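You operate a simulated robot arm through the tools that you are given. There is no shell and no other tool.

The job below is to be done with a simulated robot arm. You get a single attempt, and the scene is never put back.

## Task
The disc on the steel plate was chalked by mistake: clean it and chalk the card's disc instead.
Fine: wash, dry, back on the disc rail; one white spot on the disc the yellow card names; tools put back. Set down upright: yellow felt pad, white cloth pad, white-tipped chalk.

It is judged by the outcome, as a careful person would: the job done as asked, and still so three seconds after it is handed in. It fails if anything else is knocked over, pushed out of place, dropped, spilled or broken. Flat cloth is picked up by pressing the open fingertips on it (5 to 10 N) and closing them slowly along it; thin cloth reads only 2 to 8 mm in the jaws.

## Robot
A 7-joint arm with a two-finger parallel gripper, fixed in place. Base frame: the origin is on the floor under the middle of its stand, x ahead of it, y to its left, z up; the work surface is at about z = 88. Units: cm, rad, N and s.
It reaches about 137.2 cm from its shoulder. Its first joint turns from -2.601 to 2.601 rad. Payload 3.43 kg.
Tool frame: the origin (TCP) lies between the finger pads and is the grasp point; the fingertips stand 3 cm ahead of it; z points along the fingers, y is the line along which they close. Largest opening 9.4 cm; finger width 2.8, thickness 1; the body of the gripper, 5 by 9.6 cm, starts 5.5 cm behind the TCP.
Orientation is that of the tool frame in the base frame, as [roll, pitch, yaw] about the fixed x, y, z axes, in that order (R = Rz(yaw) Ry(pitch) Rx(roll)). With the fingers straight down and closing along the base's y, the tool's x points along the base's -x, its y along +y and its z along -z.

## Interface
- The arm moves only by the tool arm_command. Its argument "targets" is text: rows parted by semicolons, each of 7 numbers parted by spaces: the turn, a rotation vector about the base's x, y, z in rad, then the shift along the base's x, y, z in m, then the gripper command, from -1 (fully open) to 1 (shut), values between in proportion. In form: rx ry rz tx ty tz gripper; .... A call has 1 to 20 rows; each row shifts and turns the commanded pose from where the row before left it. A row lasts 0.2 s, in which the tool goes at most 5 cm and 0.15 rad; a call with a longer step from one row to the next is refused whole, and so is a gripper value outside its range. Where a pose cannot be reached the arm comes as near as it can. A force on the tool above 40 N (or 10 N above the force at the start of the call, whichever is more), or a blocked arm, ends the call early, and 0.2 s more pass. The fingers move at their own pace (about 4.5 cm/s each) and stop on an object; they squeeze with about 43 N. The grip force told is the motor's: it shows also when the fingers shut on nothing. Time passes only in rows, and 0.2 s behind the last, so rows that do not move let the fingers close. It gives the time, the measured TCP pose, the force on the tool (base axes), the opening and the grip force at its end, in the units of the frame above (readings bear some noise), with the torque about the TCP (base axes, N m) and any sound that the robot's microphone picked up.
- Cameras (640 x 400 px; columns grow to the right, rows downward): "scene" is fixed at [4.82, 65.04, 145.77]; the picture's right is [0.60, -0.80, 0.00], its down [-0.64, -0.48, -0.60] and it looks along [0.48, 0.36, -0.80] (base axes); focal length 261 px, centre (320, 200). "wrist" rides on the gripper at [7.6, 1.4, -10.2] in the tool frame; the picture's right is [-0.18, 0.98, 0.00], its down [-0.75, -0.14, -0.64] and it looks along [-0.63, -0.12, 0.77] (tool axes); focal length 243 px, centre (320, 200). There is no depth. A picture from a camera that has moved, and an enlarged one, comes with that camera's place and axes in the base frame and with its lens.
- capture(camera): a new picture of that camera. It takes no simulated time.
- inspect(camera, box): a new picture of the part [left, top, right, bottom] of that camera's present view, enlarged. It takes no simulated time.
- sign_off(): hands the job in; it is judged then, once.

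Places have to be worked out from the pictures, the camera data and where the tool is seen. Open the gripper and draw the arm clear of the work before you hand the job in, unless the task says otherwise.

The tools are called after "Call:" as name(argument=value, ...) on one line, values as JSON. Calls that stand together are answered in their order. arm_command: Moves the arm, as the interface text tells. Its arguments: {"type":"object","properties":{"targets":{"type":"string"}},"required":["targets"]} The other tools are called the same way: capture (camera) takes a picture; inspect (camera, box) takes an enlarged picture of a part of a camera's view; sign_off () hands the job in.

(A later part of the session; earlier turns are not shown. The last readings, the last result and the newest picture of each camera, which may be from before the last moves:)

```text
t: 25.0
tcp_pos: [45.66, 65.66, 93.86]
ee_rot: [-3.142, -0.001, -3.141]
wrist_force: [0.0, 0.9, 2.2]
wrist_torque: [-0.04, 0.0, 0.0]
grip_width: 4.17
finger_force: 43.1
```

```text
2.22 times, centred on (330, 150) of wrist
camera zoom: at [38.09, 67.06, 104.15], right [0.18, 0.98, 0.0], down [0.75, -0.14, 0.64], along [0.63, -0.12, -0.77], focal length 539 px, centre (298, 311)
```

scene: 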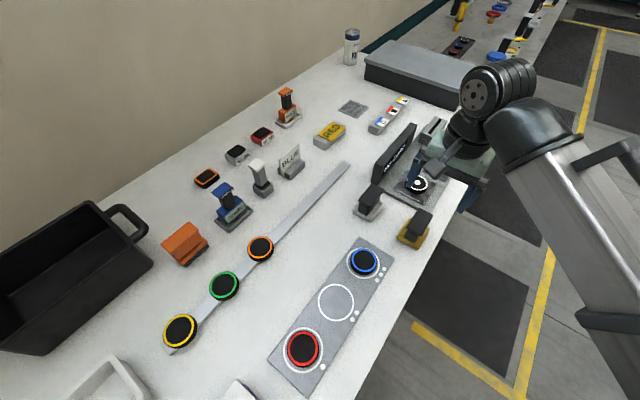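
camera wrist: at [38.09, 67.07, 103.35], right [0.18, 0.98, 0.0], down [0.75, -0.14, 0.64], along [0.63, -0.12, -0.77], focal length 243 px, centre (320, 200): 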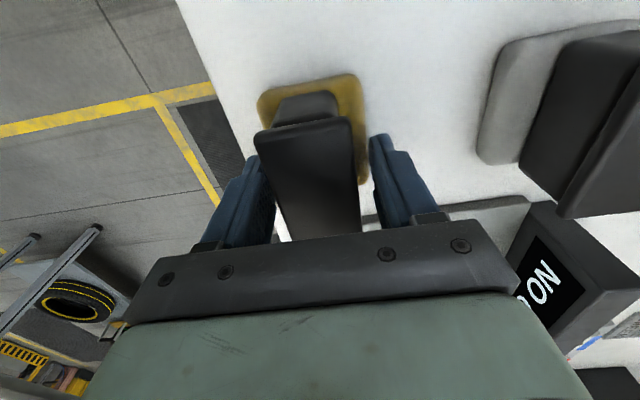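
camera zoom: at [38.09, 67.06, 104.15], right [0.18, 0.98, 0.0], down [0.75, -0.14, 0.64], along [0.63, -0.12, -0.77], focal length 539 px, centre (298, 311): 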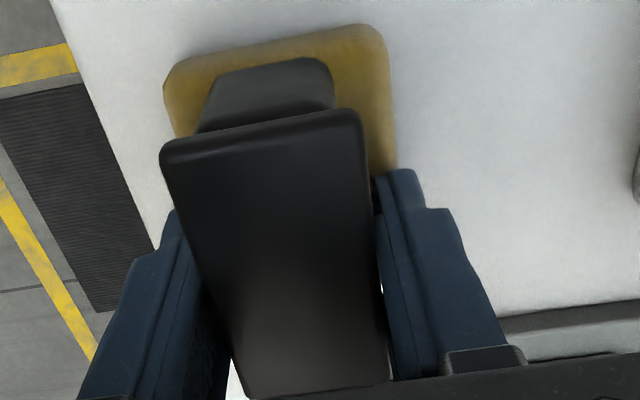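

Gripping the slab again at 4.17 cm. I lift very gently by 6 mm and check whether it holds.

Call:
arm_command(targets="0 0 0 0 0 0.001 1; 0 0 0 0 0 0.001 1; 0 0 0 0 0 0.002 1; 0 0 0 0 0 0.002 1; 0 0 0 0 0 0 1")

Call:
inspect(camera="wrist", box=[220, 60, 440, 240])

Call:
inspect(camera="scene", box=[370, 190, 450, 260])

```text
t: 26.2
tcp_pos: [45.66, 65.67, 94.48]
ee_rot: [-3.139, 0.001, 3.141]
wrist_force: [-0.3, 0.1, -1.1]
wrist_torque: [-0.03, 0.01, 0.0]
grip_width: 4.14
finger_force: 43.0
```

```text
2.22 times, centred on (330, 150) of wrist
camera zoom: at [38.04, 67.04, 104.77], right [0.18, 0.98, 0.0], down [0.75, -0.14, 0.64], along [0.63, -0.12, -0.77], focal length 539 px, centre (298, 311)
```

zoom: 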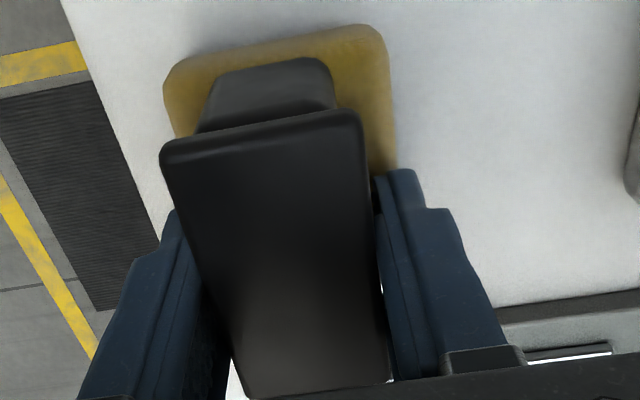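

```text
5.71 times, centred on (410, 225) of scene
camera zoom: at [4.82, 65.04, 145.77], right [0.6, -0.8, 0.0], down [-0.64, -0.48, -0.6], along [0.48, 0.36, -0.8], focal length 1493 px, centre (-194, 57)
```

zoom: 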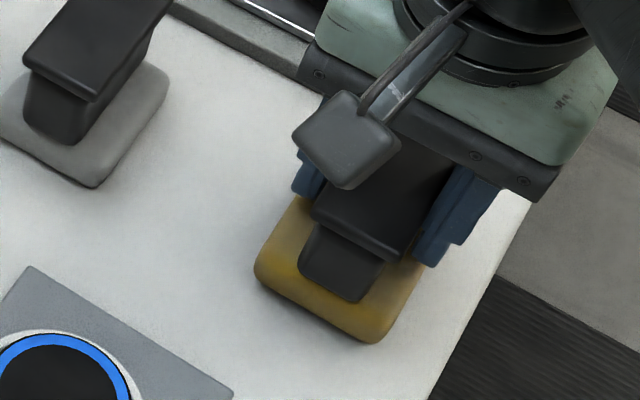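

The slab stays fixed in the view while the table recedes, so it holds this time. I continue the slow lift to clear height and check again.

Call:
arm_command(targets="0 0 0 0 0 0.004 1; 0 0 0 0 0 0.006 1; 0 0 0 0 0 0.01 1; 0 0 0 0 0 0.015 1; 0 0 0 0 0 0.02 1; 0 0 0 0 0 0.02 1; 0 0 0 0 0 0.01 1; 0 0 0 0 0 0 1")

Call:
capture(camera="wrist")

Call:
inspect(camera="scene", box=[340, 130, 500, 260])

```text
t: 28.0
tcp_pos: [45.73, 65.66, 102.84]
ee_rot: [-3.141, -0.001, -3.14]
wrist_force: [0.4, 0.3, -1.6]
wrist_torque: [-0.02, -0.01, -0.05]
grip_width: 4.17
finger_force: 43.0
```

```text
taken
camera wrist: at [38.14, 67.07, 113.24], right [0.18, 0.98, 0.0], down [0.75, -0.14, 0.64], along [0.63, -0.12, -0.77], focal length 243 px, centre (320, 200)
```

wrist: 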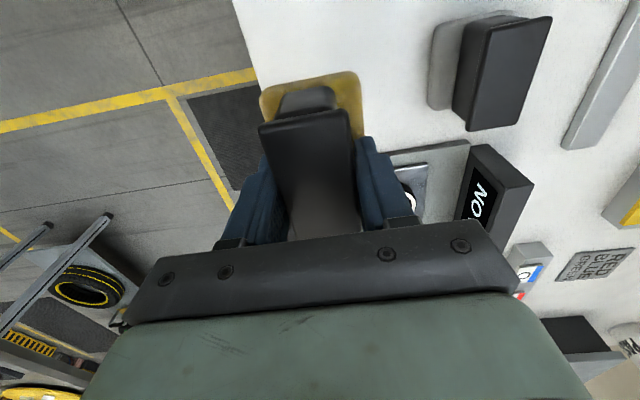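

```text
3.08 times, centred on (420, 195) of scene
camera zoom: at [4.82, 65.04, 145.77], right [0.6, -0.8, 0.0], down [-0.64, -0.48, -0.6], along [0.48, 0.36, -0.8], focal length 804 px, centre (12, 215)
```

zoom: 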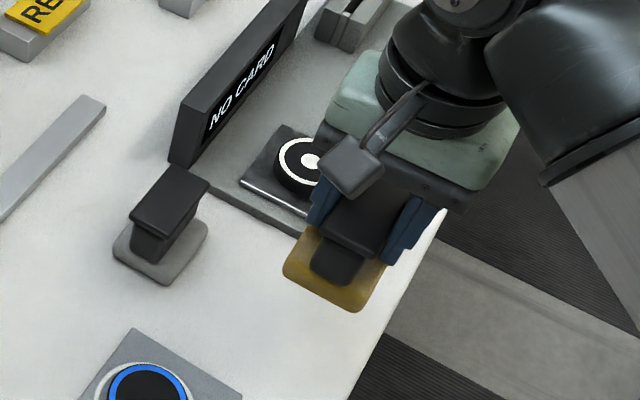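

The felt pad is held firmly. I carry it over the chalked disc at about (59.2, 72.0), staying high.

Call:
arm_command(targets="0 0 0 0.02 0.01 0 1; 0 0 0 0.035 0.016 0 1; 0 0 0 0.035 0.016 0 1; 0 0 0 0.03 0.015 0 1; 0 0 0 0.015 0.0064 0 1; 0 0 0 0 0 0 1")

Call:
capture(camera="wrist")

Call:
inspect(camera="scene", box=[340, 110, 500, 240])

```text
t: 29.4
tcp_pos: [59.18, 71.84, 102.96]
ee_rot: [-3.14, 0.0, -3.14]
wrist_force: [0.1, -0.9, -1.4]
wrist_torque: [-0.01, -0.04, 0.0]
grip_width: 4.17
finger_force: 42.4
```

```text
taken
camera wrist: at [51.63, 73.35, 113.26], right [0.18, 0.98, 0.0], down [0.75, -0.14, 0.64], along [0.63, -0.12, -0.77], focal length 243 px, centre (320, 200)
```

wrist: 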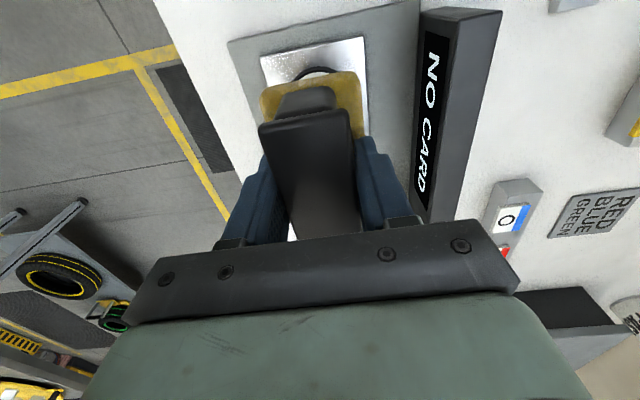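

```text
3.08 times, centred on (420, 175) of scene
camera zoom: at [4.82, 65.04, 145.77], right [0.6, -0.8, 0.0], down [-0.64, -0.48, -0.6], along [0.48, 0.36, -0.8], focal length 804 px, centre (12, 277)
```

zoom: 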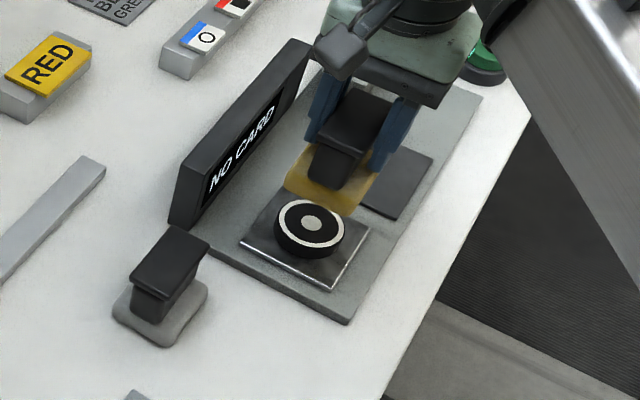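

The pad is over the disc (disc centre about 58.9, 72.1). I descend to just above its expected top, then creep.

Call:
arm_command(targets="0 0 0 -0.002 0.001 -0.02 1; 0 0 0 0 0 -0.02 1; 0 0 0 0 0 -0.01 1; 0 0 0 0 0 -0.003 1; 0 0 0 0 0 0 1")

Call:
inspect(camera="scene", box=[340, 130, 480, 240])

```text
t: 30.6
tcp_pos: [58.99, 72.07, 97.68]
ee_rot: [3.141, 0.001, -3.14]
wrist_force: [0.0, -0.3, -1.5]
wrist_torque: [0.01, -0.03, 0.01]
grip_width: 4.14
finger_force: 42.9
```

```text
3.64 times, centred on (410, 185) of scene
camera zoom: at [4.82, 65.04, 145.77], right [0.6, -0.8, 0.0], down [-0.64, -0.48, -0.6], along [0.48, 0.36, -0.8], focal length 950 px, centre (-7, 254)
```

zoom: 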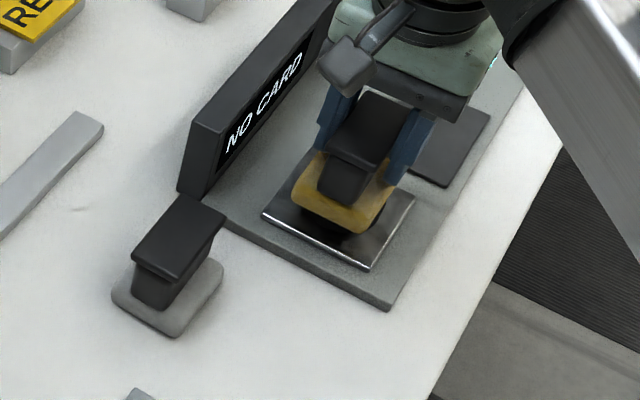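

Still no contact at pad bottom about z 91.8. I creep down in 1–2 mm rows.

Call:
arm_command(targets="0 0 0 0 0 -0.002 1; 0 0 0 0 0 -0.002 1; 0 0 0 0 0 0 1")

Call:
arm_command(targets="0 0 0 0 0 -0.001 1; 0 0 0 0 0 -0.001 1; 0 0 0 0 0 0 1")

```text
t: 31.4
tcp_pos: [58.88, 72.12, 97.2]
ee_rot: [3.142, 0.0, -3.142]
wrist_force: [1.0, -0.3, -0.9]
wrist_torque: [0.03, -0.01, 0.02]
grip_width: 4.16
finger_force: 42.9
```

```text
t: 32.2
tcp_pos: [58.95, 72.18, 97.13]
ee_rot: [3.141, 0.001, -3.139]
wrist_force: [0.8, 1.9, 24.0]
wrist_torque: [0.01, -0.01, 0.02]
grip_width: 4.17
finger_force: 43.2
```

Contact at 24 N, so the disc top is at about z 91.3. I ease off slightly to a moderate pressure and rub in small strokes.

Call:
arm_command(targets="0 0 0 0 0 0.0006 1; 0 0 0 0 0 0 1")

```text
t: 32.8
tcp_pos: [58.98, 71.98, 97.24]
ee_rot: [3.14, 0.001, 3.141]
wrist_force: [1.7, 1.6, 25.0]
wrist_torque: [0.06, -0.05, -0.03]
grip_width: 4.16
finger_force: 42.8
```

Force is still 25 N; I ease off another 0.5 mm.

Call:
arm_command(targets="0 0 0 0 0 0.0005 1; 0 0 0 0 0 0 1")

```text
t: 33.4
tcp_pos: [58.93, 72.05, 97.19]
ee_rot: [3.141, 0.0, 3.141]
wrist_force: [1.1, 0.8, 21.1]
wrist_torque: [0.01, -0.06, -0.01]
grip_width: 4.17
finger_force: 43.2
```

Call:
arm_command(targets="0 0 0 0 0 0.0014 1; 0 0 0 0 0 0 1")

```text
t: 34.0
tcp_pos: [58.92, 72.08, 97.27]
ee_rot: [-3.139, 0.001, -3.141]
wrist_force: [-0.8, -1.3, 2.4]
wrist_torque: [-0.03, -0.03, 0.03]
grip_width: 4.18
finger_force: 42.9
```

Pressure is now light (about 4 N). I add a little and rub with short strokes in x and y around the centre.

Call:
arm_command(targets="0 0 0 0 0 -0.0006 1; 0 0 0 0.006 0 0 1; 0 0 0 -0.006 0 0 1; 0 0 0 -0.006 0 0 1; 0 0 0 0.006 0 0 1; 0 0 0 0 0.006 0 1; 0 0 0 0 -0.006 0 1; 0 0 0 0 -0.006 0 1; 0 0 0 0 0.006 0 1; 0 0 0 0 0 0 1")

Call:
inspect(camera="scene", box=[340, 130, 480, 240])

```text
t: 36.2
tcp_pos: [58.96, 72.12, 97.38]
ee_rot: [3.141, 0.0, -3.142]
wrist_force: [0.4, 0.0, -1.1]
wrist_torque: [0.01, 0.0, -0.04]
grip_width: 4.2
finger_force: 42.8
```

```text
3.64 times, centred on (410, 185) of scene
camera zoom: at [4.82, 65.04, 145.77], right [0.6, -0.8, 0.0], down [-0.64, -0.48, -0.6], along [0.48, 0.36, -0.8], focal length 950 px, centre (-7, 254)
```

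zoom: 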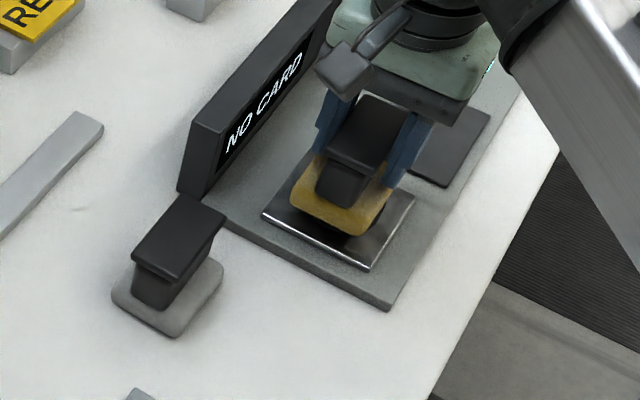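

Contact was lost at the end of the strokes, so I lift slightly and look at the disc's state.

Call:
arm_command(targets="0 0 0 0 0 0.02 1; 0 0 0 0 0 0.04 1; 0 0 0 -0.03 -0.02 0.01 1; 0 0 0 -0.03 -0.02 0 1; 0 0 0 -0.03 -0.02 0 1; 0 0 0 0 0 0 1")

Call:
inspect(camera="scene", box=[380, 150, 450, 210])

Call:
capture(camera="wrist")

```text
t: 37.6
tcp_pos: [49.97, 66.14, 104.3]
ee_rot: [-3.141, -0.001, 3.142]
wrist_force: [0.1, 0.2, -1.7]
wrist_torque: [-0.02, -0.01, -0.01]
grip_width: 4.18
finger_force: 42.7
```

```text
6.67 times, centred on (415, 180) of scene
camera zoom: at [4.82, 65.04, 145.77], right [0.6, -0.8, 0.0], down [-0.64, -0.48, -0.6], along [0.48, 0.36, -0.8], focal length 1742 px, centre (-313, 333)
```

zoom: 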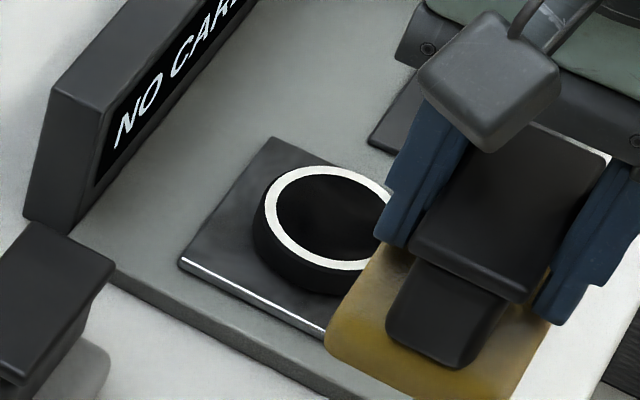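

```text
taken
camera wrist: at [42.34, 67.51, 114.55], right [0.18, 0.98, 0.0], down [0.75, -0.14, 0.64], along [0.63, -0.12, -0.77], focal length 243 px, centre (320, 200)
```

wrist: 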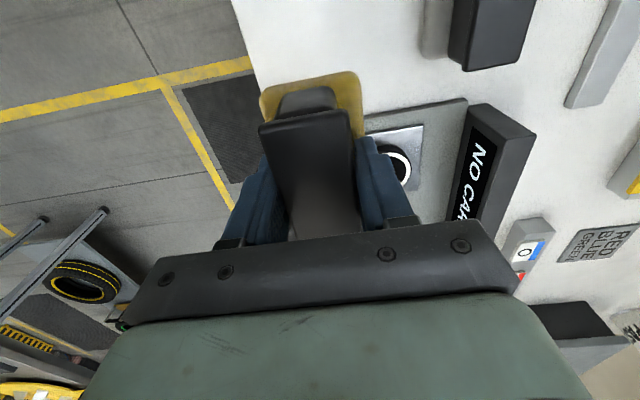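

The white spot is gone. I move the pad above its home spot so the whole disc can be seen, to check for residue and wetness.

Call:
arm_command(targets="0 0 0 -0.02 -0.002 0 1; 0 0 0 -0.023 -0.003 0 1; 0 0 0 0 0 0 1")

Call:
inspect(camera="scene", box=[390, 160, 440, 205])

Call:
inspect(camera="scene", box=[340, 130, 500, 260])

```text
t: 38.4
tcp_pos: [45.67, 65.62, 104.21]
ee_rot: [-3.14, 0.0, 3.142]
wrist_force: [0.7, -0.3, -0.1]
wrist_torque: [-0.04, 0.0, 0.0]
grip_width: 4.15
finger_force: 42.9
```

```text
8.89 times, centred on (415, 182) of scene
camera zoom: at [4.82, 65.04, 145.77], right [0.6, -0.8, 0.0], down [-0.64, -0.48, -0.6], along [0.48, 0.36, -0.8], focal length 2322 px, centre (-524, 356)
```

zoom: 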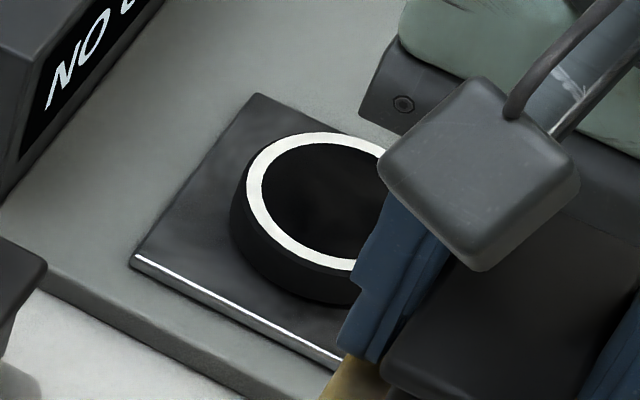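

```text
3.08 times, centred on (420, 195) of scene
camera zoom: at [4.82, 65.04, 145.77], right [0.6, -0.8, 0.0], down [-0.64, -0.48, -0.6], along [0.48, 0.36, -0.8], focal length 804 px, centre (12, 215)
```

zoom: 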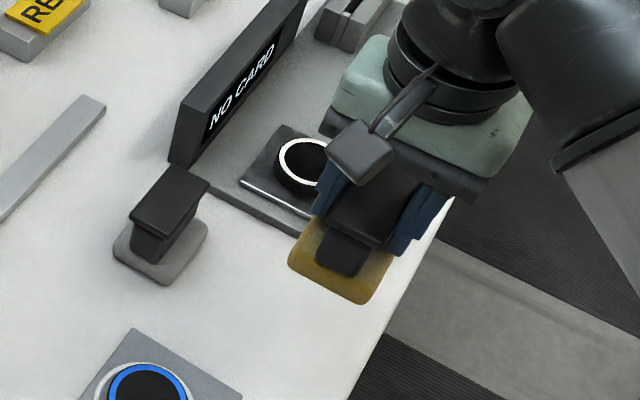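

The disc's centre now looks darker and glossy (wet) with no chalk visible. I set the felt pad back on its spot: descend to just above, then creep to contact.

Call:
arm_command(targets="0 0 0 0 0.0004 -0.04 1; 0 0 0 0 0 -0.04 1; 0 0 0 0 0 -0.015 1; 0 0 0 0 0 -0.004 1; 0 0 0 0 0 0 1")

Call:
arm_command(targets="0 0 0 0 0 -0.001 1; 0 0 0 0 0 -0.001 1; 0 0 0 0 0 0 1")

```text
t: 39.6
tcp_pos: [45.56, 65.61, 94.32]
ee_rot: [-3.141, 0.001, 3.141]
wrist_force: [0.4, -0.1, -1.7]
wrist_torque: [-0.04, -0.01, 0.0]
grip_width: 4.17
finger_force: 42.5
```

```text
t: 40.4
tcp_pos: [45.61, 65.52, 94.16]
ee_rot: [-3.141, 0.001, 3.141]
wrist_force: [1.2, 0.1, -1.8]
wrist_torque: [0.0, -0.04, 0.0]
grip_width: 4.16
finger_force: 43.2
```

Call:
arm_command(targets="0 0 0 0 0 -0.001 1; 0 0 0 0 0 0 1")

Call:
arm_command(targets="0 0 0 0 0 -0.001 1; 0 0 0 0 0 0 1")

```text
t: 41.0
tcp_pos: [45.54, 65.69, 94.0]
ee_rot: [3.14, 0.0, 3.141]
wrist_force: [0.4, -0.6, -0.9]
wrist_torque: [-0.01, -0.04, 0.0]
grip_width: 4.16
finger_force: 42.8
```

```text
t: 41.6
tcp_pos: [45.7, 65.8, 93.9]
ee_rot: [3.141, 0.0, 3.141]
wrist_force: [0.3, 0.5, -1.7]
wrist_torque: [-0.01, -0.02, 0.02]
grip_width: 4.16
finger_force: 42.7
```

Not touching yet; a couple more millimetre steps.

Call:
arm_command(targets="0 0 0 0 0 -0.001 1; 0 0 0 0 0 0 1")

Call:
arm_command(targets="0 0 0 0 0 -0.001 1; 0 0 0 0 0 0 1")

```text
t: 42.2
tcp_pos: [45.69, 65.71, 93.95]
ee_rot: [-3.14, 0.0, 3.141]
wrist_force: [1.6, -0.8, 2.1]
wrist_torque: [-0.03, 0.08, 0.04]
grip_width: 4.15
finger_force: 42.7
```

```text
t: 42.8
tcp_pos: [45.56, 65.62, 93.83]
ee_rot: [3.14, 0.002, 3.141]
wrist_force: [1.2, 0.7, 18.9]
wrist_torque: [-0.1, 0.21, -0.02]
grip_width: 4.17
finger_force: 43.2
```

The pad is on the table (firm contact). I ease off half a millimetre, open, and rise.

Call:
arm_command(targets="0 0 0 0 0 0.001 1; 0 0 0 0 0 0 0.3; 0 0 0 0 0 0 -0.2; 0 0 0 0 0 0 -1; 0 0 0 0 0 0 -1; 0 0 0 0 0 0 -1; 0 0 0 0 0 0.03 -1; 0 0 0 0 0 0.04 -1; 0 0 0 0 0 0 -1")

Call:
capture(camera="wrist")

Call:
inspect(camera="scene", box=[340, 130, 500, 260])

```text
t: 44.8
tcp_pos: [45.54, 65.62, 100.87]
ee_rot: [-3.141, 0.0, 3.141]
wrist_force: [0.6, 0.9, -0.2]
wrist_torque: [0.01, 0.02, 0.01]
grip_width: 9.41
finger_force: 0.0
```

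```text
taken
camera wrist: at [38.03, 66.99, 111.11], right [0.18, 0.98, 0.0], down [0.75, -0.14, 0.64], along [0.63, -0.12, -0.77], focal length 243 px, centre (320, 200)
```

wrist: 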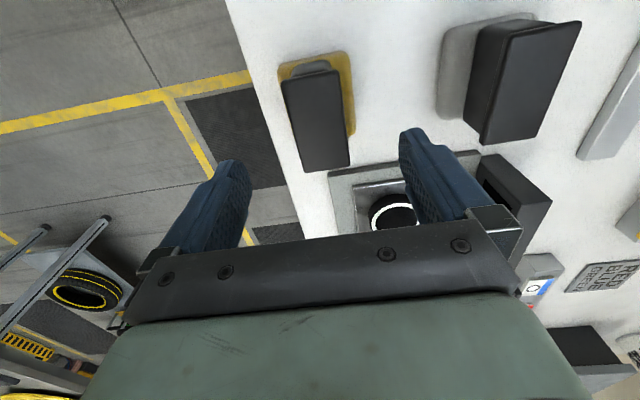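

```text
3.08 times, centred on (420, 195) of scene
camera zoom: at [4.82, 65.04, 145.77], right [0.6, -0.8, 0.0], down [-0.64, -0.48, -0.6], along [0.48, 0.36, -0.8], focal length 804 px, centre (12, 215)
```

zoom: 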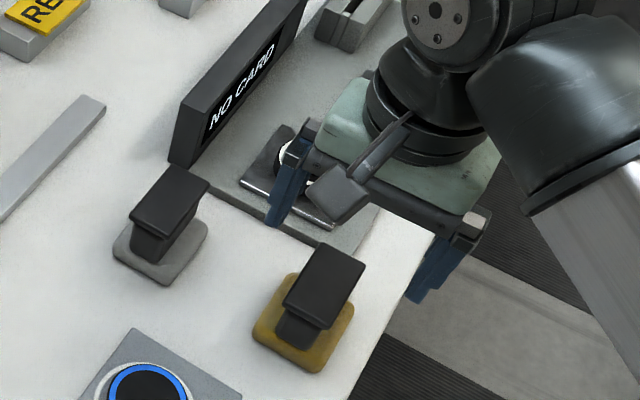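

The felt pad stands upright back in its place. Next the white cloth pad: I move above it at about (45.5, 79.2) and check alignment.

Call:
arm_command(targets="0 0 0 0 0.02 0.01 -1; 0 0 0 0 0.04 0.01 -1; 0 0 0 0 0.04 0 -1; 0 0 0 0 0.036 0 -1; 0 0 0 0 0 0 -1; 0 0 0 0 0 -0.03 -1; 0 0 0 0 0 0 -1")

Call:
inspect(camera="wrist", box=[220, 60, 440, 240])

Call:
inspect(camera="scene", box=[390, 150, 450, 210])

```text
t: 46.4
tcp_pos: [45.67, 79.29, 99.72]
ee_rot: [3.141, 0.0, -3.14]
wrist_force: [-0.3, 0.0, 0.0]
wrist_torque: [-0.01, -0.01, 0.02]
grip_width: 9.42
finger_force: 0.0
```

```text
2.22 times, centred on (330, 150) of wrist
camera zoom: at [38.09, 80.69, 110.11], right [0.18, 0.98, 0.0], down [0.75, -0.14, 0.64], along [0.63, -0.12, -0.77], focal length 539 px, centre (298, 311)
```

zoom: 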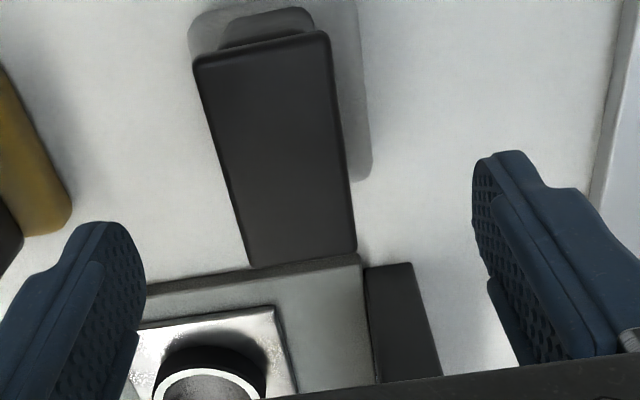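

```text
6.67 times, centred on (420, 180) of scene
camera zoom: at [4.82, 65.04, 145.77], right [0.6, -0.8, 0.0], down [-0.64, -0.48, -0.6], along [0.48, 0.36, -0.8], focal length 1742 px, centre (-347, 333)
```

zoom: 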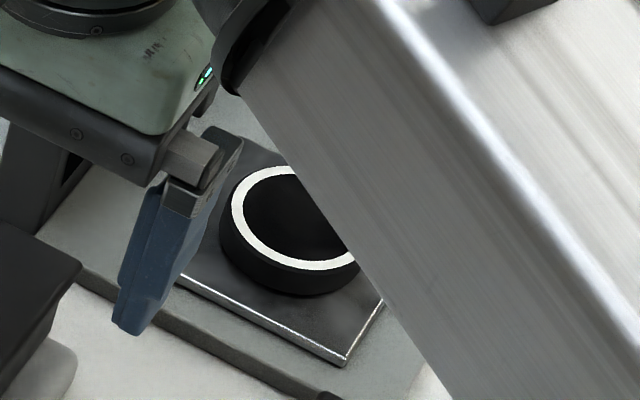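

The cloth slab centre is at about (45.6, 78.8). I shift 4.5 mm in y and descend to TCP z 93.9, then close.

Call:
arm_command(targets="0 0 0 0 -0.0045 -0.02 -1; 0 0 0 0 0 -0.02 -1; 0 0 0 0 0 -0.015 -1; 0 0 0 0 0 -0.0035 -1; 0 0 0 0 0 0 -1")

Call:
arm_command(targets="0 0 0 0 0 0 0; 0 0 0 0 0 0 0.3; 0 0 0 0 0 0 1; 0 0 0 0 0 0 1; 0 0 0 0 0 0 1; 0 0 0 0 0 0 1; 0 0 0 0 0 0 1")

Call:
inspect(camera="wrist", box=[220, 60, 440, 240])

```text
t: 47.6
tcp_pos: [45.5, 78.92, 93.99]
ee_rot: [3.141, 0.002, -3.141]
wrist_force: [0.3, 0.3, 0.1]
wrist_torque: [0.0, 0.01, 0.02]
grip_width: 9.41
finger_force: 0.1
```

```text
t: 49.2
tcp_pos: [45.63, 78.76, 94.04]
ee_rot: [-3.14, -0.001, -3.141]
wrist_force: [-0.4, 0.9, 1.0]
wrist_torque: [0.02, -0.03, 0.0]
grip_width: 4.18
finger_force: 43.2
```

```text
2.22 times, centred on (330, 150) of wrist
camera zoom: at [38.04, 80.2, 104.25], right [0.18, 0.98, 0.0], down [0.75, -0.14, 0.64], along [0.63, -0.12, -0.77], focal length 539 px, centre (298, 311)
```

zoom: 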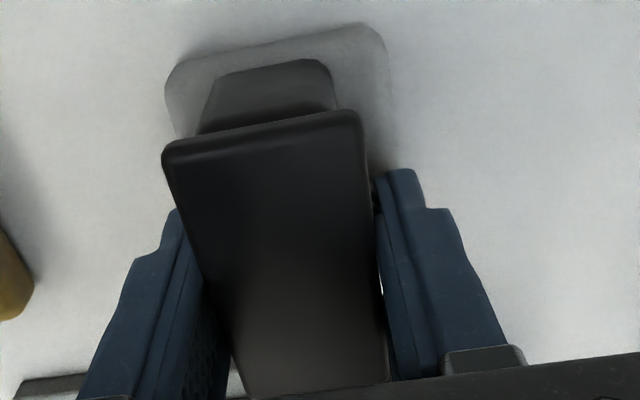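

Same good grip as with the felt. I lift slowly as before.

Call:
arm_command(targets="0 0 0 0 0 0.001 1; 0 0 0 0 0 0.001 1; 0 0 0 0 0 0.002 1; 0 0 0 0 0 0.004 1; 0 0 0 0 0 0.006 1; 0 0 0 0 0 0.01 1; 0 0 0 0 0 0.015 1; 0 0 0 0 0 0.02 1; 0 0 0 0 0 0.02 1; 0 0 0 0 0 0.01 1; 0 0 0 0 0 0 1")

Call:
capture(camera="wrist")

```text
t: 51.6
tcp_pos: [45.52, 78.74, 103.02]
ee_rot: [3.14, -0.001, 3.141]
wrist_force: [0.9, -0.6, -0.9]
wrist_torque: [0.0, 0.0, -0.02]
grip_width: 4.15
finger_force: 42.5
```

```text
taken
camera wrist: at [38.08, 80.16, 113.21], right [0.18, 0.98, 0.0], down [0.75, -0.14, 0.64], along [0.63, -0.12, -0.77], focal length 243 px, centre (320, 200)
```

wrist: 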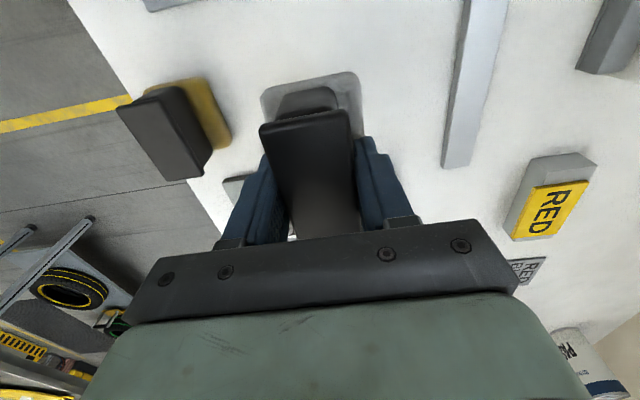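

Held. I carry the cloth pad over the disc, first moving in -y to stay clear of the screen.

Call:
arm_command(targets="0 0 0 0.01 -0.03 0 1; 0 0 0 0.02 -0.025 0 1; 0 0 0 0.035 -0.0115 0 1; 0 0 0 0.035 0 0 1; 0 0 0 0.025 0 0 1; 0 0 0 0.009 0 0 1; 0 0 0 0 0 0 1")

Call:
arm_command(targets="0 0 0 0 0 -0.02 1; 0 0 0 0 0 -0.02 1; 0 0 0 0 0 -0.01 1; 0 0 0 0 0 -0.003 1; 0 0 0 0 0 0 1")

Call:
inspect(camera="scene", box=[340, 130, 480, 240])

```text
t: 53.2
tcp_pos: [59.08, 72.19, 102.94]
ee_rot: [3.14, 0.0, -3.141]
wrist_force: [-0.7, 0.3, -0.8]
wrist_torque: [-0.01, 0.01, -0.01]
grip_width: 4.17
finger_force: 43.2
```

```text
t: 54.4
tcp_pos: [59.06, 72.07, 97.5]
ee_rot: [-3.141, 0.001, 3.139]
wrist_force: [-0.1, 0.4, -1.1]
wrist_torque: [-0.05, 0.0, 0.01]
grip_width: 4.17
finger_force: 43.4
```

```text
3.64 times, centred on (410, 185) of scene
camera zoom: at [4.82, 65.04, 145.77], right [0.6, -0.8, 0.0], down [-0.64, -0.48, -0.6], along [0.48, 0.36, -0.8], focal length 950 px, centre (-7, 254)
```

zoom: 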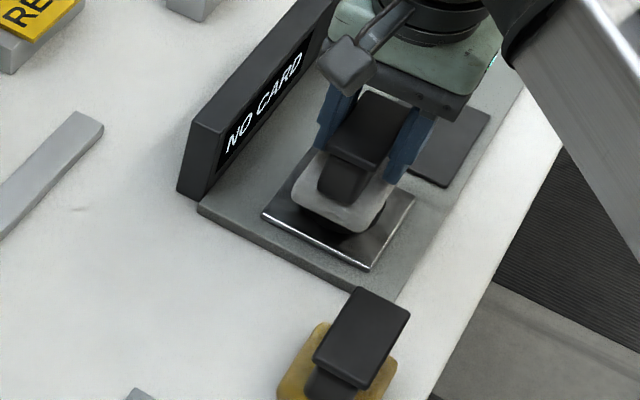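

Pad bottom should be about 3 mm above the disc. I creep to contact.

Call:
arm_command(targets="0 0 0 0 0 -0.001 1; 0 0 0 0 0 -0.001 1; 0 0 0 0 0 0 1")

Call:
arm_command(targets="0 0 0 0 0 -0.001 1; 0 0 0 0 0 0 1")

```text
t: 55.2
tcp_pos: [59.05, 72.1, 97.32]
ee_rot: [-3.141, 0.0, -3.141]
wrist_force: [-0.2, -0.4, -1.4]
wrist_torque: [0.0, -0.03, 0.0]
grip_width: 4.15
finger_force: 42.9
```

```text
t: 55.8
tcp_pos: [59.07, 72.12, 97.27]
ee_rot: [3.14, -0.001, 3.141]
wrist_force: [1.0, 0.3, 7.4]
wrist_torque: [-0.04, -0.06, 0.0]
grip_width: 4.15
finger_force: 42.7
```

Contact at about 8–9 N. I rub with short strokes, several times.

Call:
arm_command(targets="0 0 0 0.006 0 -0.0003 1; 0 0 0 -0.006 0 0 1; 0 0 0 -0.006 0 0 1; 0 0 0 0.006 0 0 1; 0 0 0 0 0.006 0 1; 0 0 0 0 -0.006 0 1; 0 0 0 0 -0.006 0 1; 0 0 0 0 0.006 0 1; 0 0 0 0 0 0 1")

Call:
arm_command(targets="0 0 0 0.006 0 -0.0003 1; 0 0 0 -0.006 0.004 0 1; 0 0 0 -0.006 -0.004 0 1; 0 0 0 0.006 -0.004 0 1; 0 0 0 0 0.008 0 1; 0 0 0 0 -0.008 0 1; 0 0 0 0 0.004 0 1; 0 0 0 0 0 0 1")

```text
t: 57.8
tcp_pos: [59.16, 72.06, 97.5]
ee_rot: [-3.14, 0.001, 3.141]
wrist_force: [-1.3, -9.9, 11.4]
wrist_torque: [-0.55, 0.05, 0.01]
grip_width: 4.17
finger_force: 43.2
```

```text
t: 59.6
tcp_pos: [58.9, 72.08, 97.25]
ee_rot: [-3.14, 0.001, -3.141]
wrist_force: [-11.8, -0.9, 17.4]
wrist_torque: [-0.03, 0.63, 0.01]
grip_width: 4.16
finger_force: 43.1
```

The rubbing had good contact (11–17 N). I lift and look at the disc.

Call:
arm_command(targets="0 0 0 0 0 0.003 1; 0 0 0 0 0 0.02 1; 0 0 0 0 0 0.03 1; 0 0 0 -0.03 0 0.01 1; 0 0 0 -0.04 0 0 1; 0 0 0 -0.04 0.02 0 1; 0 0 0 -0.025 0.03 0 1; 0 0 0 0 0.018 0 1; 0 0 0 0 0 0 1")

Call:
inspect(camera="scene", box=[390, 150, 450, 210])

Call:
capture(camera="wrist")

Call:
capture(camera="scene")

```text
t: 61.6
tcp_pos: [45.66, 78.92, 103.48]
ee_rot: [-3.141, 0.001, -3.14]
wrist_force: [0.5, 0.8, -1.1]
wrist_torque: [-0.05, -0.03, 0.0]
grip_width: 4.18
finger_force: 42.7
```

```text
6.67 times, centred on (420, 180) of scene
camera zoom: at [4.82, 65.04, 145.77], right [0.6, -0.8, 0.0], down [-0.64, -0.48, -0.6], along [0.48, 0.36, -0.8], focal length 1742 px, centre (-347, 333)
```

zoom: 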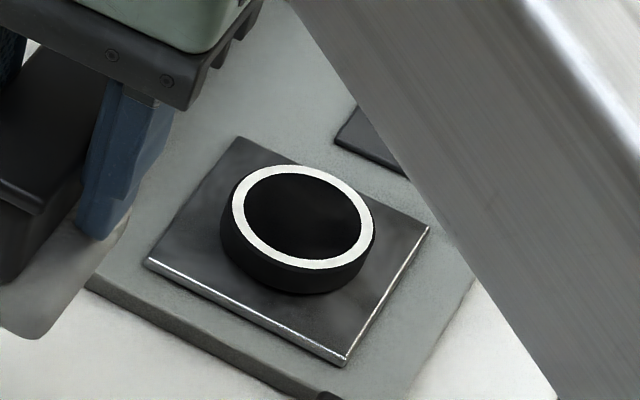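

```text
taken
camera wrist: at [38.03, 80.28, 113.77], right [0.18, 0.98, 0.0], down [0.75, -0.14, 0.64], along [0.63, -0.12, -0.77], focal length 243 px, centre (320, 200)
```

wrist: 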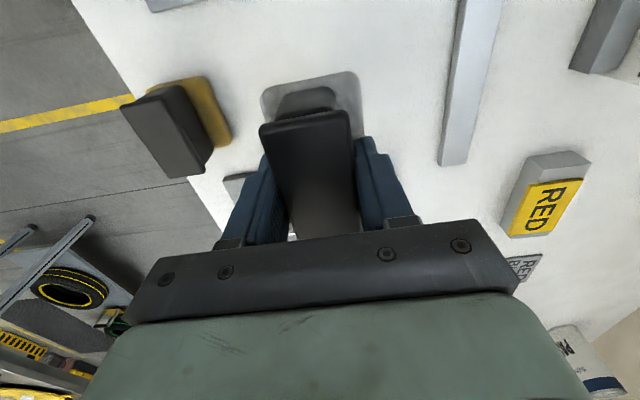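

```text
taken
```

scene: 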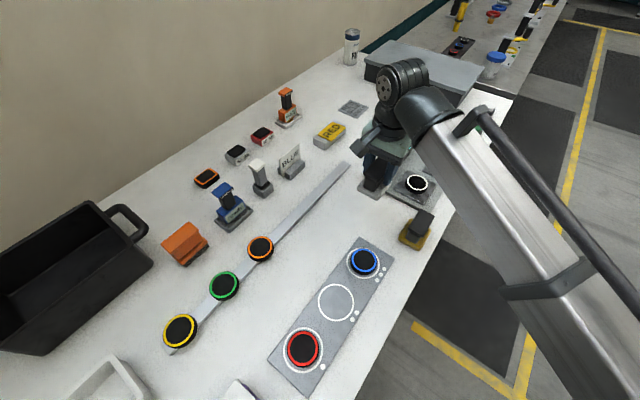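

I compare the dried disc's surface with an untouched disc at similar magnification to judge whether it is still wet.

Call:
inspect(camera="scene", box=[335, 235, 395, 295])

Call:
inspect(camera="scene", box=[400, 165, 435, 200])

Call:
inspect(camera="scene", box=[270, 315, 340, 385])

```text
6.67 times, centred on (365, 265) of scene
camera zoom: at [4.82, 65.04, 145.77], right [0.6, -0.8, 0.0], down [-0.64, -0.48, -0.6], along [0.48, 0.36, -0.8], focal length 1742 px, centre (20, -233)
```

zoom: 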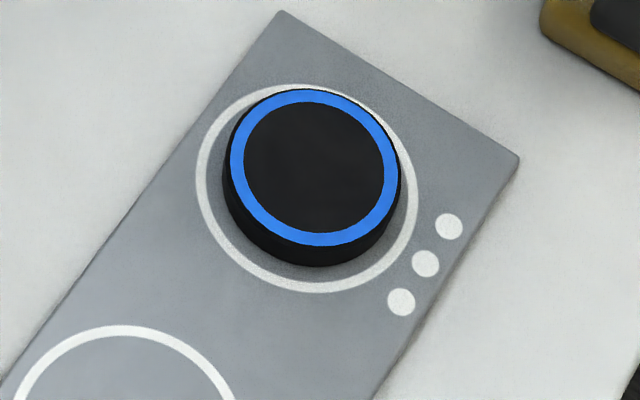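

```text
11.43 times, centred on (418, 182) of scene
camera zoom: at [4.82, 65.04, 145.77], right [0.6, -0.8, 0.0], down [-0.64, -0.48, -0.6], along [0.48, 0.36, -0.8], focal length 2986 px, centre (-794, 400)
```

zoom: 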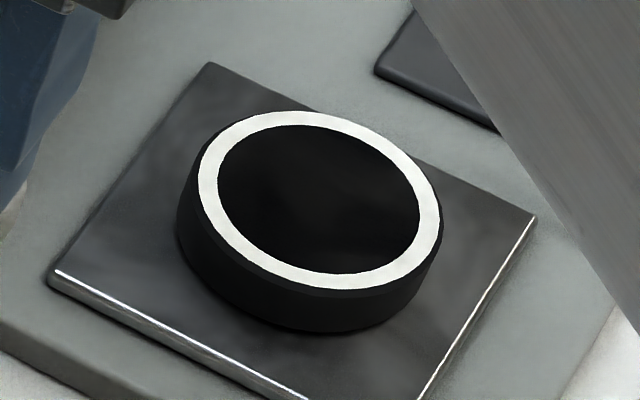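

```text
5.71 times, centred on (305, 350) of scene
camera zoom: at [4.82, 65.04, 145.77], right [0.6, -0.8, 0.0], down [-0.64, -0.48, -0.6], along [0.48, 0.36, -0.8], focal length 1493 px, centre (406, -657)
```

zoom: 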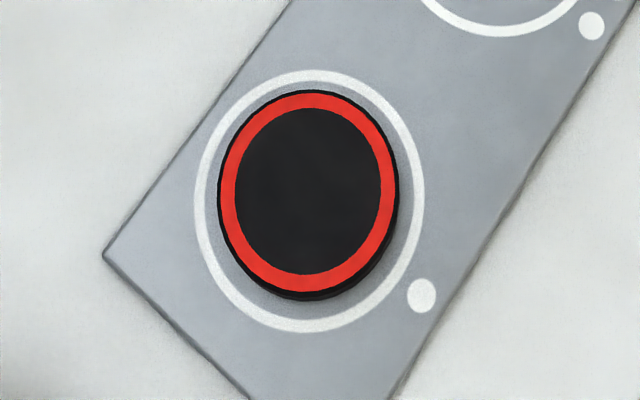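

The dried disc's centre is still clearly blacker than the untouched discs (and than its own side), so it is still wet. I go back with the cloth and rub with longer strokes.

Call:
arm_command(targets="0 0 0 0.01 -0.03 0 1; 0 0 0 0.02 -0.025 0 1; 0 0 0 0.035 -0.013 0 1; 0 0 0 0.035 0 0 1; 0 0 0 0.025 0 0 1; 0 0 0 0.008 0 0 1; 0 0 0 0 0 -0.02 1; 0 0 0 0 0 -0.02 1; 0 0 0 0 0 -0.015 1; 0 0 0 0 0 -0.003 1; 0 0 0 0 0 0 1")

Call:
arm_command(targets="0 0 0 0 0 -0.001 1; 0 0 0 0 0 -0.001 1; 0 0 0 0 0 0 1")

```text
t: 64.0
tcp_pos: [58.94, 72.19, 97.72]
ee_rot: [3.141, 0.0, 3.14]
wrist_force: [0.2, 0.2, -0.6]
wrist_torque: [0.01, -0.02, 0.01]
grip_width: 4.17
finger_force: 42.8
```

```text
t: 64.8
tcp_pos: [58.87, 72.19, 97.59]
ee_rot: [3.141, 0.0, 3.141]
wrist_force: [-0.7, 0.4, -1.1]
wrist_torque: [0.02, 0.03, -0.01]
grip_width: 4.17
finger_force: 42.8
```

Call:
arm_command(targets="0 0 0 0 0 -0.001 1; 0 0 0 0 0 -0.001 1; 0 0 0 0 0 0 1")

Call:
arm_command(targets="0 0 0 0 0 -0.001 1; 0 0 0 0 0 0 1")

```text
t: 65.6
tcp_pos: [58.96, 72.17, 97.37]
ee_rot: [3.142, 0.001, -3.14]
wrist_force: [-0.1, 0.0, 1.1]
wrist_torque: [0.04, -0.03, 0.02]
grip_width: 4.18
finger_force: 43.2
```

```text
t: 66.2
tcp_pos: [58.79, 72.18, 97.26]
ee_rot: [3.141, 0.002, -3.141]
wrist_force: [0.6, 0.3, 10.3]
wrist_torque: [0.0, -0.13, 0.01]
grip_width: 4.16
finger_force: 43.3
```

Contact at about 11 N. Longer strokes now: ±1.5 cm in y and x.

Call:
arm_command(targets="0 0 0 0 0.008 0 1; 0 0 0 0 0.007 0 1; 0 0 0 0 -0.015 0 1; 0 0 0 0 -0.015 0 1; 0 0 0 0 0.015 0 1; 0 0 0 0 0.015 0 1; 0 0 0 0 -0.015 0 1; 0 0 0 0 0 0 1")

Call:
arm_command(targets="0 0 0 0.008 0 0 1; 0 0 0 0.007 0 0 1; 0 0 0 -0.015 0 0 1; 0 0 0 -0.015 0 0 1; 0 0 0 0.015 0 0 1; 0 0 0 0.015 0 0 1; 0 0 0 -0.015 0 0 1; 0 0 0 0 0 0 1")

Call:
inspect(camera="scene", box=[340, 130, 480, 240])

```text
t: 68.0
tcp_pos: [58.78, 72.26, 97.28]
ee_rot: [3.137, -0.001, -3.139]
wrist_force: [-0.4, 16.8, 18.7]
wrist_torque: [0.9, -0.07, 0.09]
grip_width: 4.13
finger_force: 43.0
```

```text
t: 69.8
tcp_pos: [59.05, 71.9, 97.31]
ee_rot: [-3.141, 0.003, 3.141]
wrist_force: [17.5, 1.2, 19.9]
wrist_torque: [-0.04, -1.03, 0.07]
grip_width: 4.19
finger_force: 43.0
```

```text
3.64 times, centred on (410, 185) of scene
camera zoom: at [4.82, 65.04, 145.77], right [0.6, -0.8, 0.0], down [-0.64, -0.48, -0.6], along [0.48, 0.36, -0.8], focal length 950 px, centre (-7, 254)
```

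zoom: 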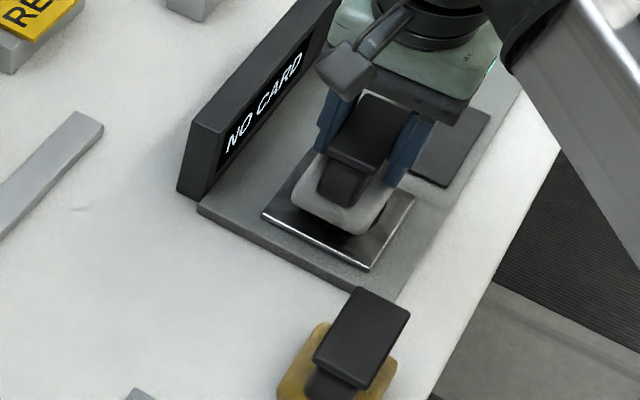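

Strong friction (17 N lateral at 19 N normal), so the pad was sliding on the disc. I lift and look again.

Call:
arm_command(targets="0 0 0 0 0 0.003 1; 0 0 0 0 0 0.02 1; 0 0 0 0 0 0.03 1; 0 0 0 -0.03 0 0.01 1; 0 0 0 -0.04 0 0 1; 0 0 0 -0.04 0.02 0 1; 0 0 0 -0.025 0.03 0 1; 0 0 0 0 0.018 0 1; 0 0 0 0 0 0 1")

Call:
inspect(camera="scene", box=[400, 165, 435, 200])

Call:
inspect(camera="scene", box=[340, 130, 480, 240])

```text
t: 71.8
tcp_pos: [45.42, 79.07, 103.71]
ee_rot: [-3.141, 0.0, -3.14]
wrist_force: [-0.7, 0.6, -0.6]
wrist_torque: [-0.01, 0.03, -0.02]
grip_width: 4.18
finger_force: 43.0
```

```text
11.43 times, centred on (418, 182) of scene
camera zoom: at [4.82, 65.04, 145.77], right [0.6, -0.8, 0.0], down [-0.64, -0.48, -0.6], along [0.48, 0.36, -0.8], focal length 2986 px, centre (-794, 400)
```

zoom: 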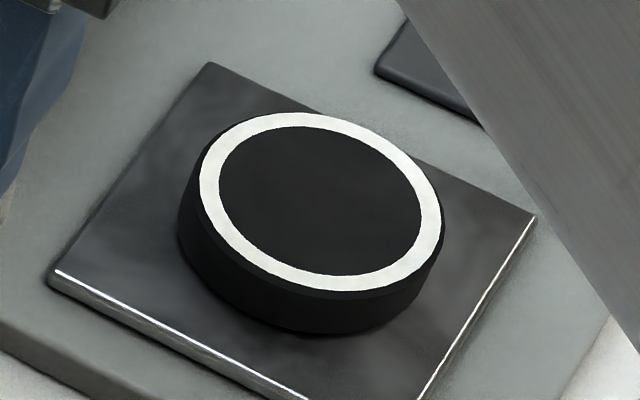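

```text
3.64 times, centred on (410, 185) of scene
camera zoom: at [4.82, 65.04, 145.77], right [0.6, -0.8, 0.0], down [-0.64, -0.48, -0.6], along [0.48, 0.36, -0.8], focal length 950 px, centre (-7, 254)
```

zoom: 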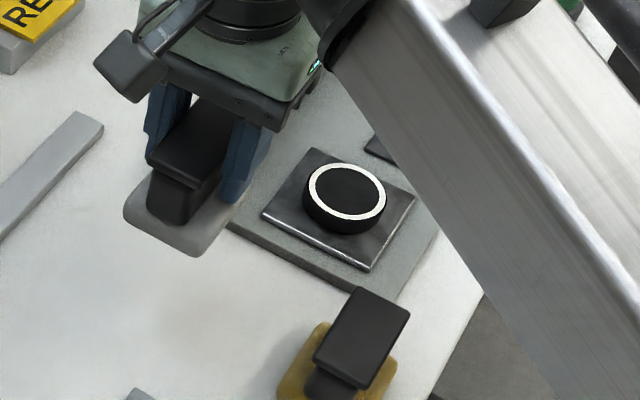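

The centre is now dark grey, much closer to the dry discs. To be sure it is fully dry I give it one more pass of the same strokes.

Call:
arm_command(targets="0 0 0 0.01 -0.03 0 1; 0 0 0 0.02 -0.025 0 1; 0 0 0 0.035 -0.014 0 1; 0 0 0 0.035 0 0 1; 0 0 0 0.025 0 0 1; 0 0 0 0.01 0 0 1; 0 0 0 0 0 -0.02 1; 0 0 0 0 0 -0.02 1; 0 0 0 0 0 -0.018 1; 0 0 0 0 0 -0.003 1; 0 0 0 0 0 0 1")

Call:
arm_command(targets="0 0 0 0 0 -0.001 1; 0 0 0 0 0 0 1")

Call:
arm_command(targets="0 0 0 0 0 -0.001 1; 0 0 0 0 0 0 1")

```text
t: 74.2
tcp_pos: [58.8, 72.02, 97.43]
ee_rot: [3.141, -0.001, 3.14]
wrist_force: [-0.9, -0.6, -2.3]
wrist_torque: [-0.03, -0.01, 0.04]
grip_width: 4.14
finger_force: 43.5
```

```text
t: 74.8
tcp_pos: [58.73, 72.16, 97.39]
ee_rot: [3.141, 0.0, 3.141]
wrist_force: [-0.1, 0.5, -0.9]
wrist_torque: [-0.01, -0.01, -0.01]
grip_width: 4.16
finger_force: 42.6
```

```text
t: 75.4
tcp_pos: [58.85, 72.06, 97.28]
ee_rot: [3.139, 0.001, -3.139]
wrist_force: [0.5, 0.8, 8.5]
wrist_torque: [0.01, -0.01, 0.01]
grip_width: 4.18
finger_force: 43.3
```

Call:
arm_command(targets="0 0 0 0 0.008 0 1; 0 0 0 0 0.007 0 1; 0 0 0 0 -0.015 0 1; 0 0 0 0 -0.015 0 1; 0 0 0 0 0.015 0 1; 0 0 0 0 0.015 0 1; 0 0 0 0 -0.015 0 1; 0 0 0 0 0 0 1")

Call:
arm_command(targets="0 0 0 0.008 0 0 1; 0 0 0 0.007 0 0 1; 0 0 0 -0.015 0 0 1; 0 0 0 -0.015 0 0 1; 0 0 0 0.015 0 0 1; 0 0 0 0.015 0 0 1; 0 0 0 -0.015 0 0 1; 0 0 0 0 0 0 1")

Call:
arm_command(targets="0 0 0 0 0 0.003 1; 0 0 0 0 0 0.02 1; 0 0 0 0 0 0.03 1; 0 0 0 -0.03 0 0.01 1; 0 0 0 -0.04 0 0 1; 0 0 0 -0.04 0.02 0 1; 0 0 0 -0.022 0.03 0 1; 0 0 0 0 0.017 0 1; 0 0 0 0 0 0 1")

Call:
inspect(camera="scene", box=[400, 165, 435, 200])

```text
t: 77.2
tcp_pos: [58.81, 72.23, 97.29]
ee_rot: [3.138, 0.0, -3.14]
wrist_force: [0.5, 14.9, 17.1]
wrist_torque: [0.7, -0.07, -0.05]
grip_width: 4.16
finger_force: 42.9
```

```text
t: 79.0
tcp_pos: [59.01, 71.94, 97.28]
ee_rot: [3.141, 0.002, -3.141]
wrist_force: [15.5, 1.6, 19.5]
wrist_torque: [-0.03, -0.95, 0.07]
grip_width: 4.16
finger_force: 42.6
```

```text
t: 81.0
tcp_pos: [45.69, 78.78, 103.65]
ee_rot: [3.141, -0.001, -3.141]
wrist_force: [-0.8, 0.7, -1.3]
wrist_torque: [0.01, 0.04, 0.0]
grip_width: 4.17
finger_force: 43.1
```

```text
11.43 times, centred on (418, 182) of scene
camera zoom: at [4.82, 65.04, 145.77], right [0.6, -0.8, 0.0], down [-0.64, -0.48, -0.6], along [0.48, 0.36, -0.8], focal length 2986 px, centre (-794, 400)
```

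zoom: 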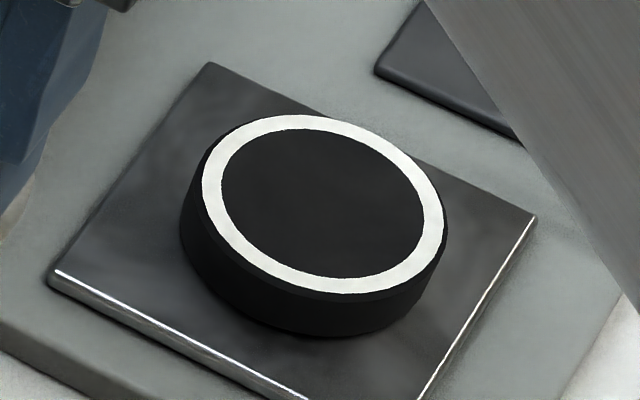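

No further change, so it is dry. Now I set the cloth pad back at its place (45.6, 78.8).

Call:
arm_command(targets="0 0 0 -0.0005 0 -0.04 1; 0 0 0 0 0 -0.03 1; 0 0 0 0 0 -0.017 1; 0 0 0 0 0 -0.004 1; 0 0 0 0 0 0 1")

Call:
arm_command(targets="0 0 0 0 0 -0.001 1; 0 0 0 0 0 -0.001 1; 0 0 0 0 0 0 1")

Call:
arm_command(targets="0 0 0 0 0 -0.001 1; 0 0 0 0 0 0 1")

```text
t: 82.2
tcp_pos: [45.57, 78.64, 94.41]
ee_rot: [-3.141, 0.0, -3.141]
wrist_force: [-0.2, 0.0, -0.8]
wrist_torque: [0.01, 0.01, 0.06]
grip_width: 4.16
finger_force: 42.8
```

```text
t: 83.0
tcp_pos: [45.52, 78.83, 94.11]
ee_rot: [3.141, -0.001, -3.141]
wrist_force: [1.5, -0.1, -1.2]
wrist_torque: [-0.03, -0.03, -0.03]
grip_width: 4.15
finger_force: 42.8
```

```text
t: 83.6
tcp_pos: [45.64, 78.85, 94.27]
ee_rot: [-3.141, 0.0, 3.141]
wrist_force: [0.7, 0.1, -1.0]
wrist_torque: [0.01, -0.04, -0.03]
grip_width: 4.16
finger_force: 43.2
```

Call:
arm_command(targets="0 0 0 0 0 -0.001 1; 0 0 0 0 0 0 1")

Call:
arm_command(targets="0 0 0 0 0 -0.001 1; 0 0 0 0 0 0 1")

Call:
arm_command(targets="0 0 0 0 0 -0.001 1; 0 0 0 0 0 0 1")

```text
t: 84.2
tcp_pos: [45.57, 78.77, 94.07]
ee_rot: [3.141, 0.001, 3.141]
wrist_force: [0.3, 0.1, -1.2]
wrist_torque: [0.0, -0.01, 0.03]
grip_width: 4.15
finger_force: 43.5
```

```text
t: 84.8
tcp_pos: [45.64, 78.73, 93.97]
ee_rot: [-3.141, 0.002, -3.141]
wrist_force: [-0.5, 0.6, -1.8]
wrist_torque: [0.0, -0.02, 0.0]
grip_width: 4.2
finger_force: 43.8
```

```text
t: 85.4
tcp_pos: [45.66, 78.76, 93.94]
ee_rot: [3.141, 0.0, -3.14]
wrist_force: [1.3, 1.1, 8.0]
wrist_torque: [-0.15, 0.28, -0.02]
grip_width: 4.18
finger_force: 42.9
```

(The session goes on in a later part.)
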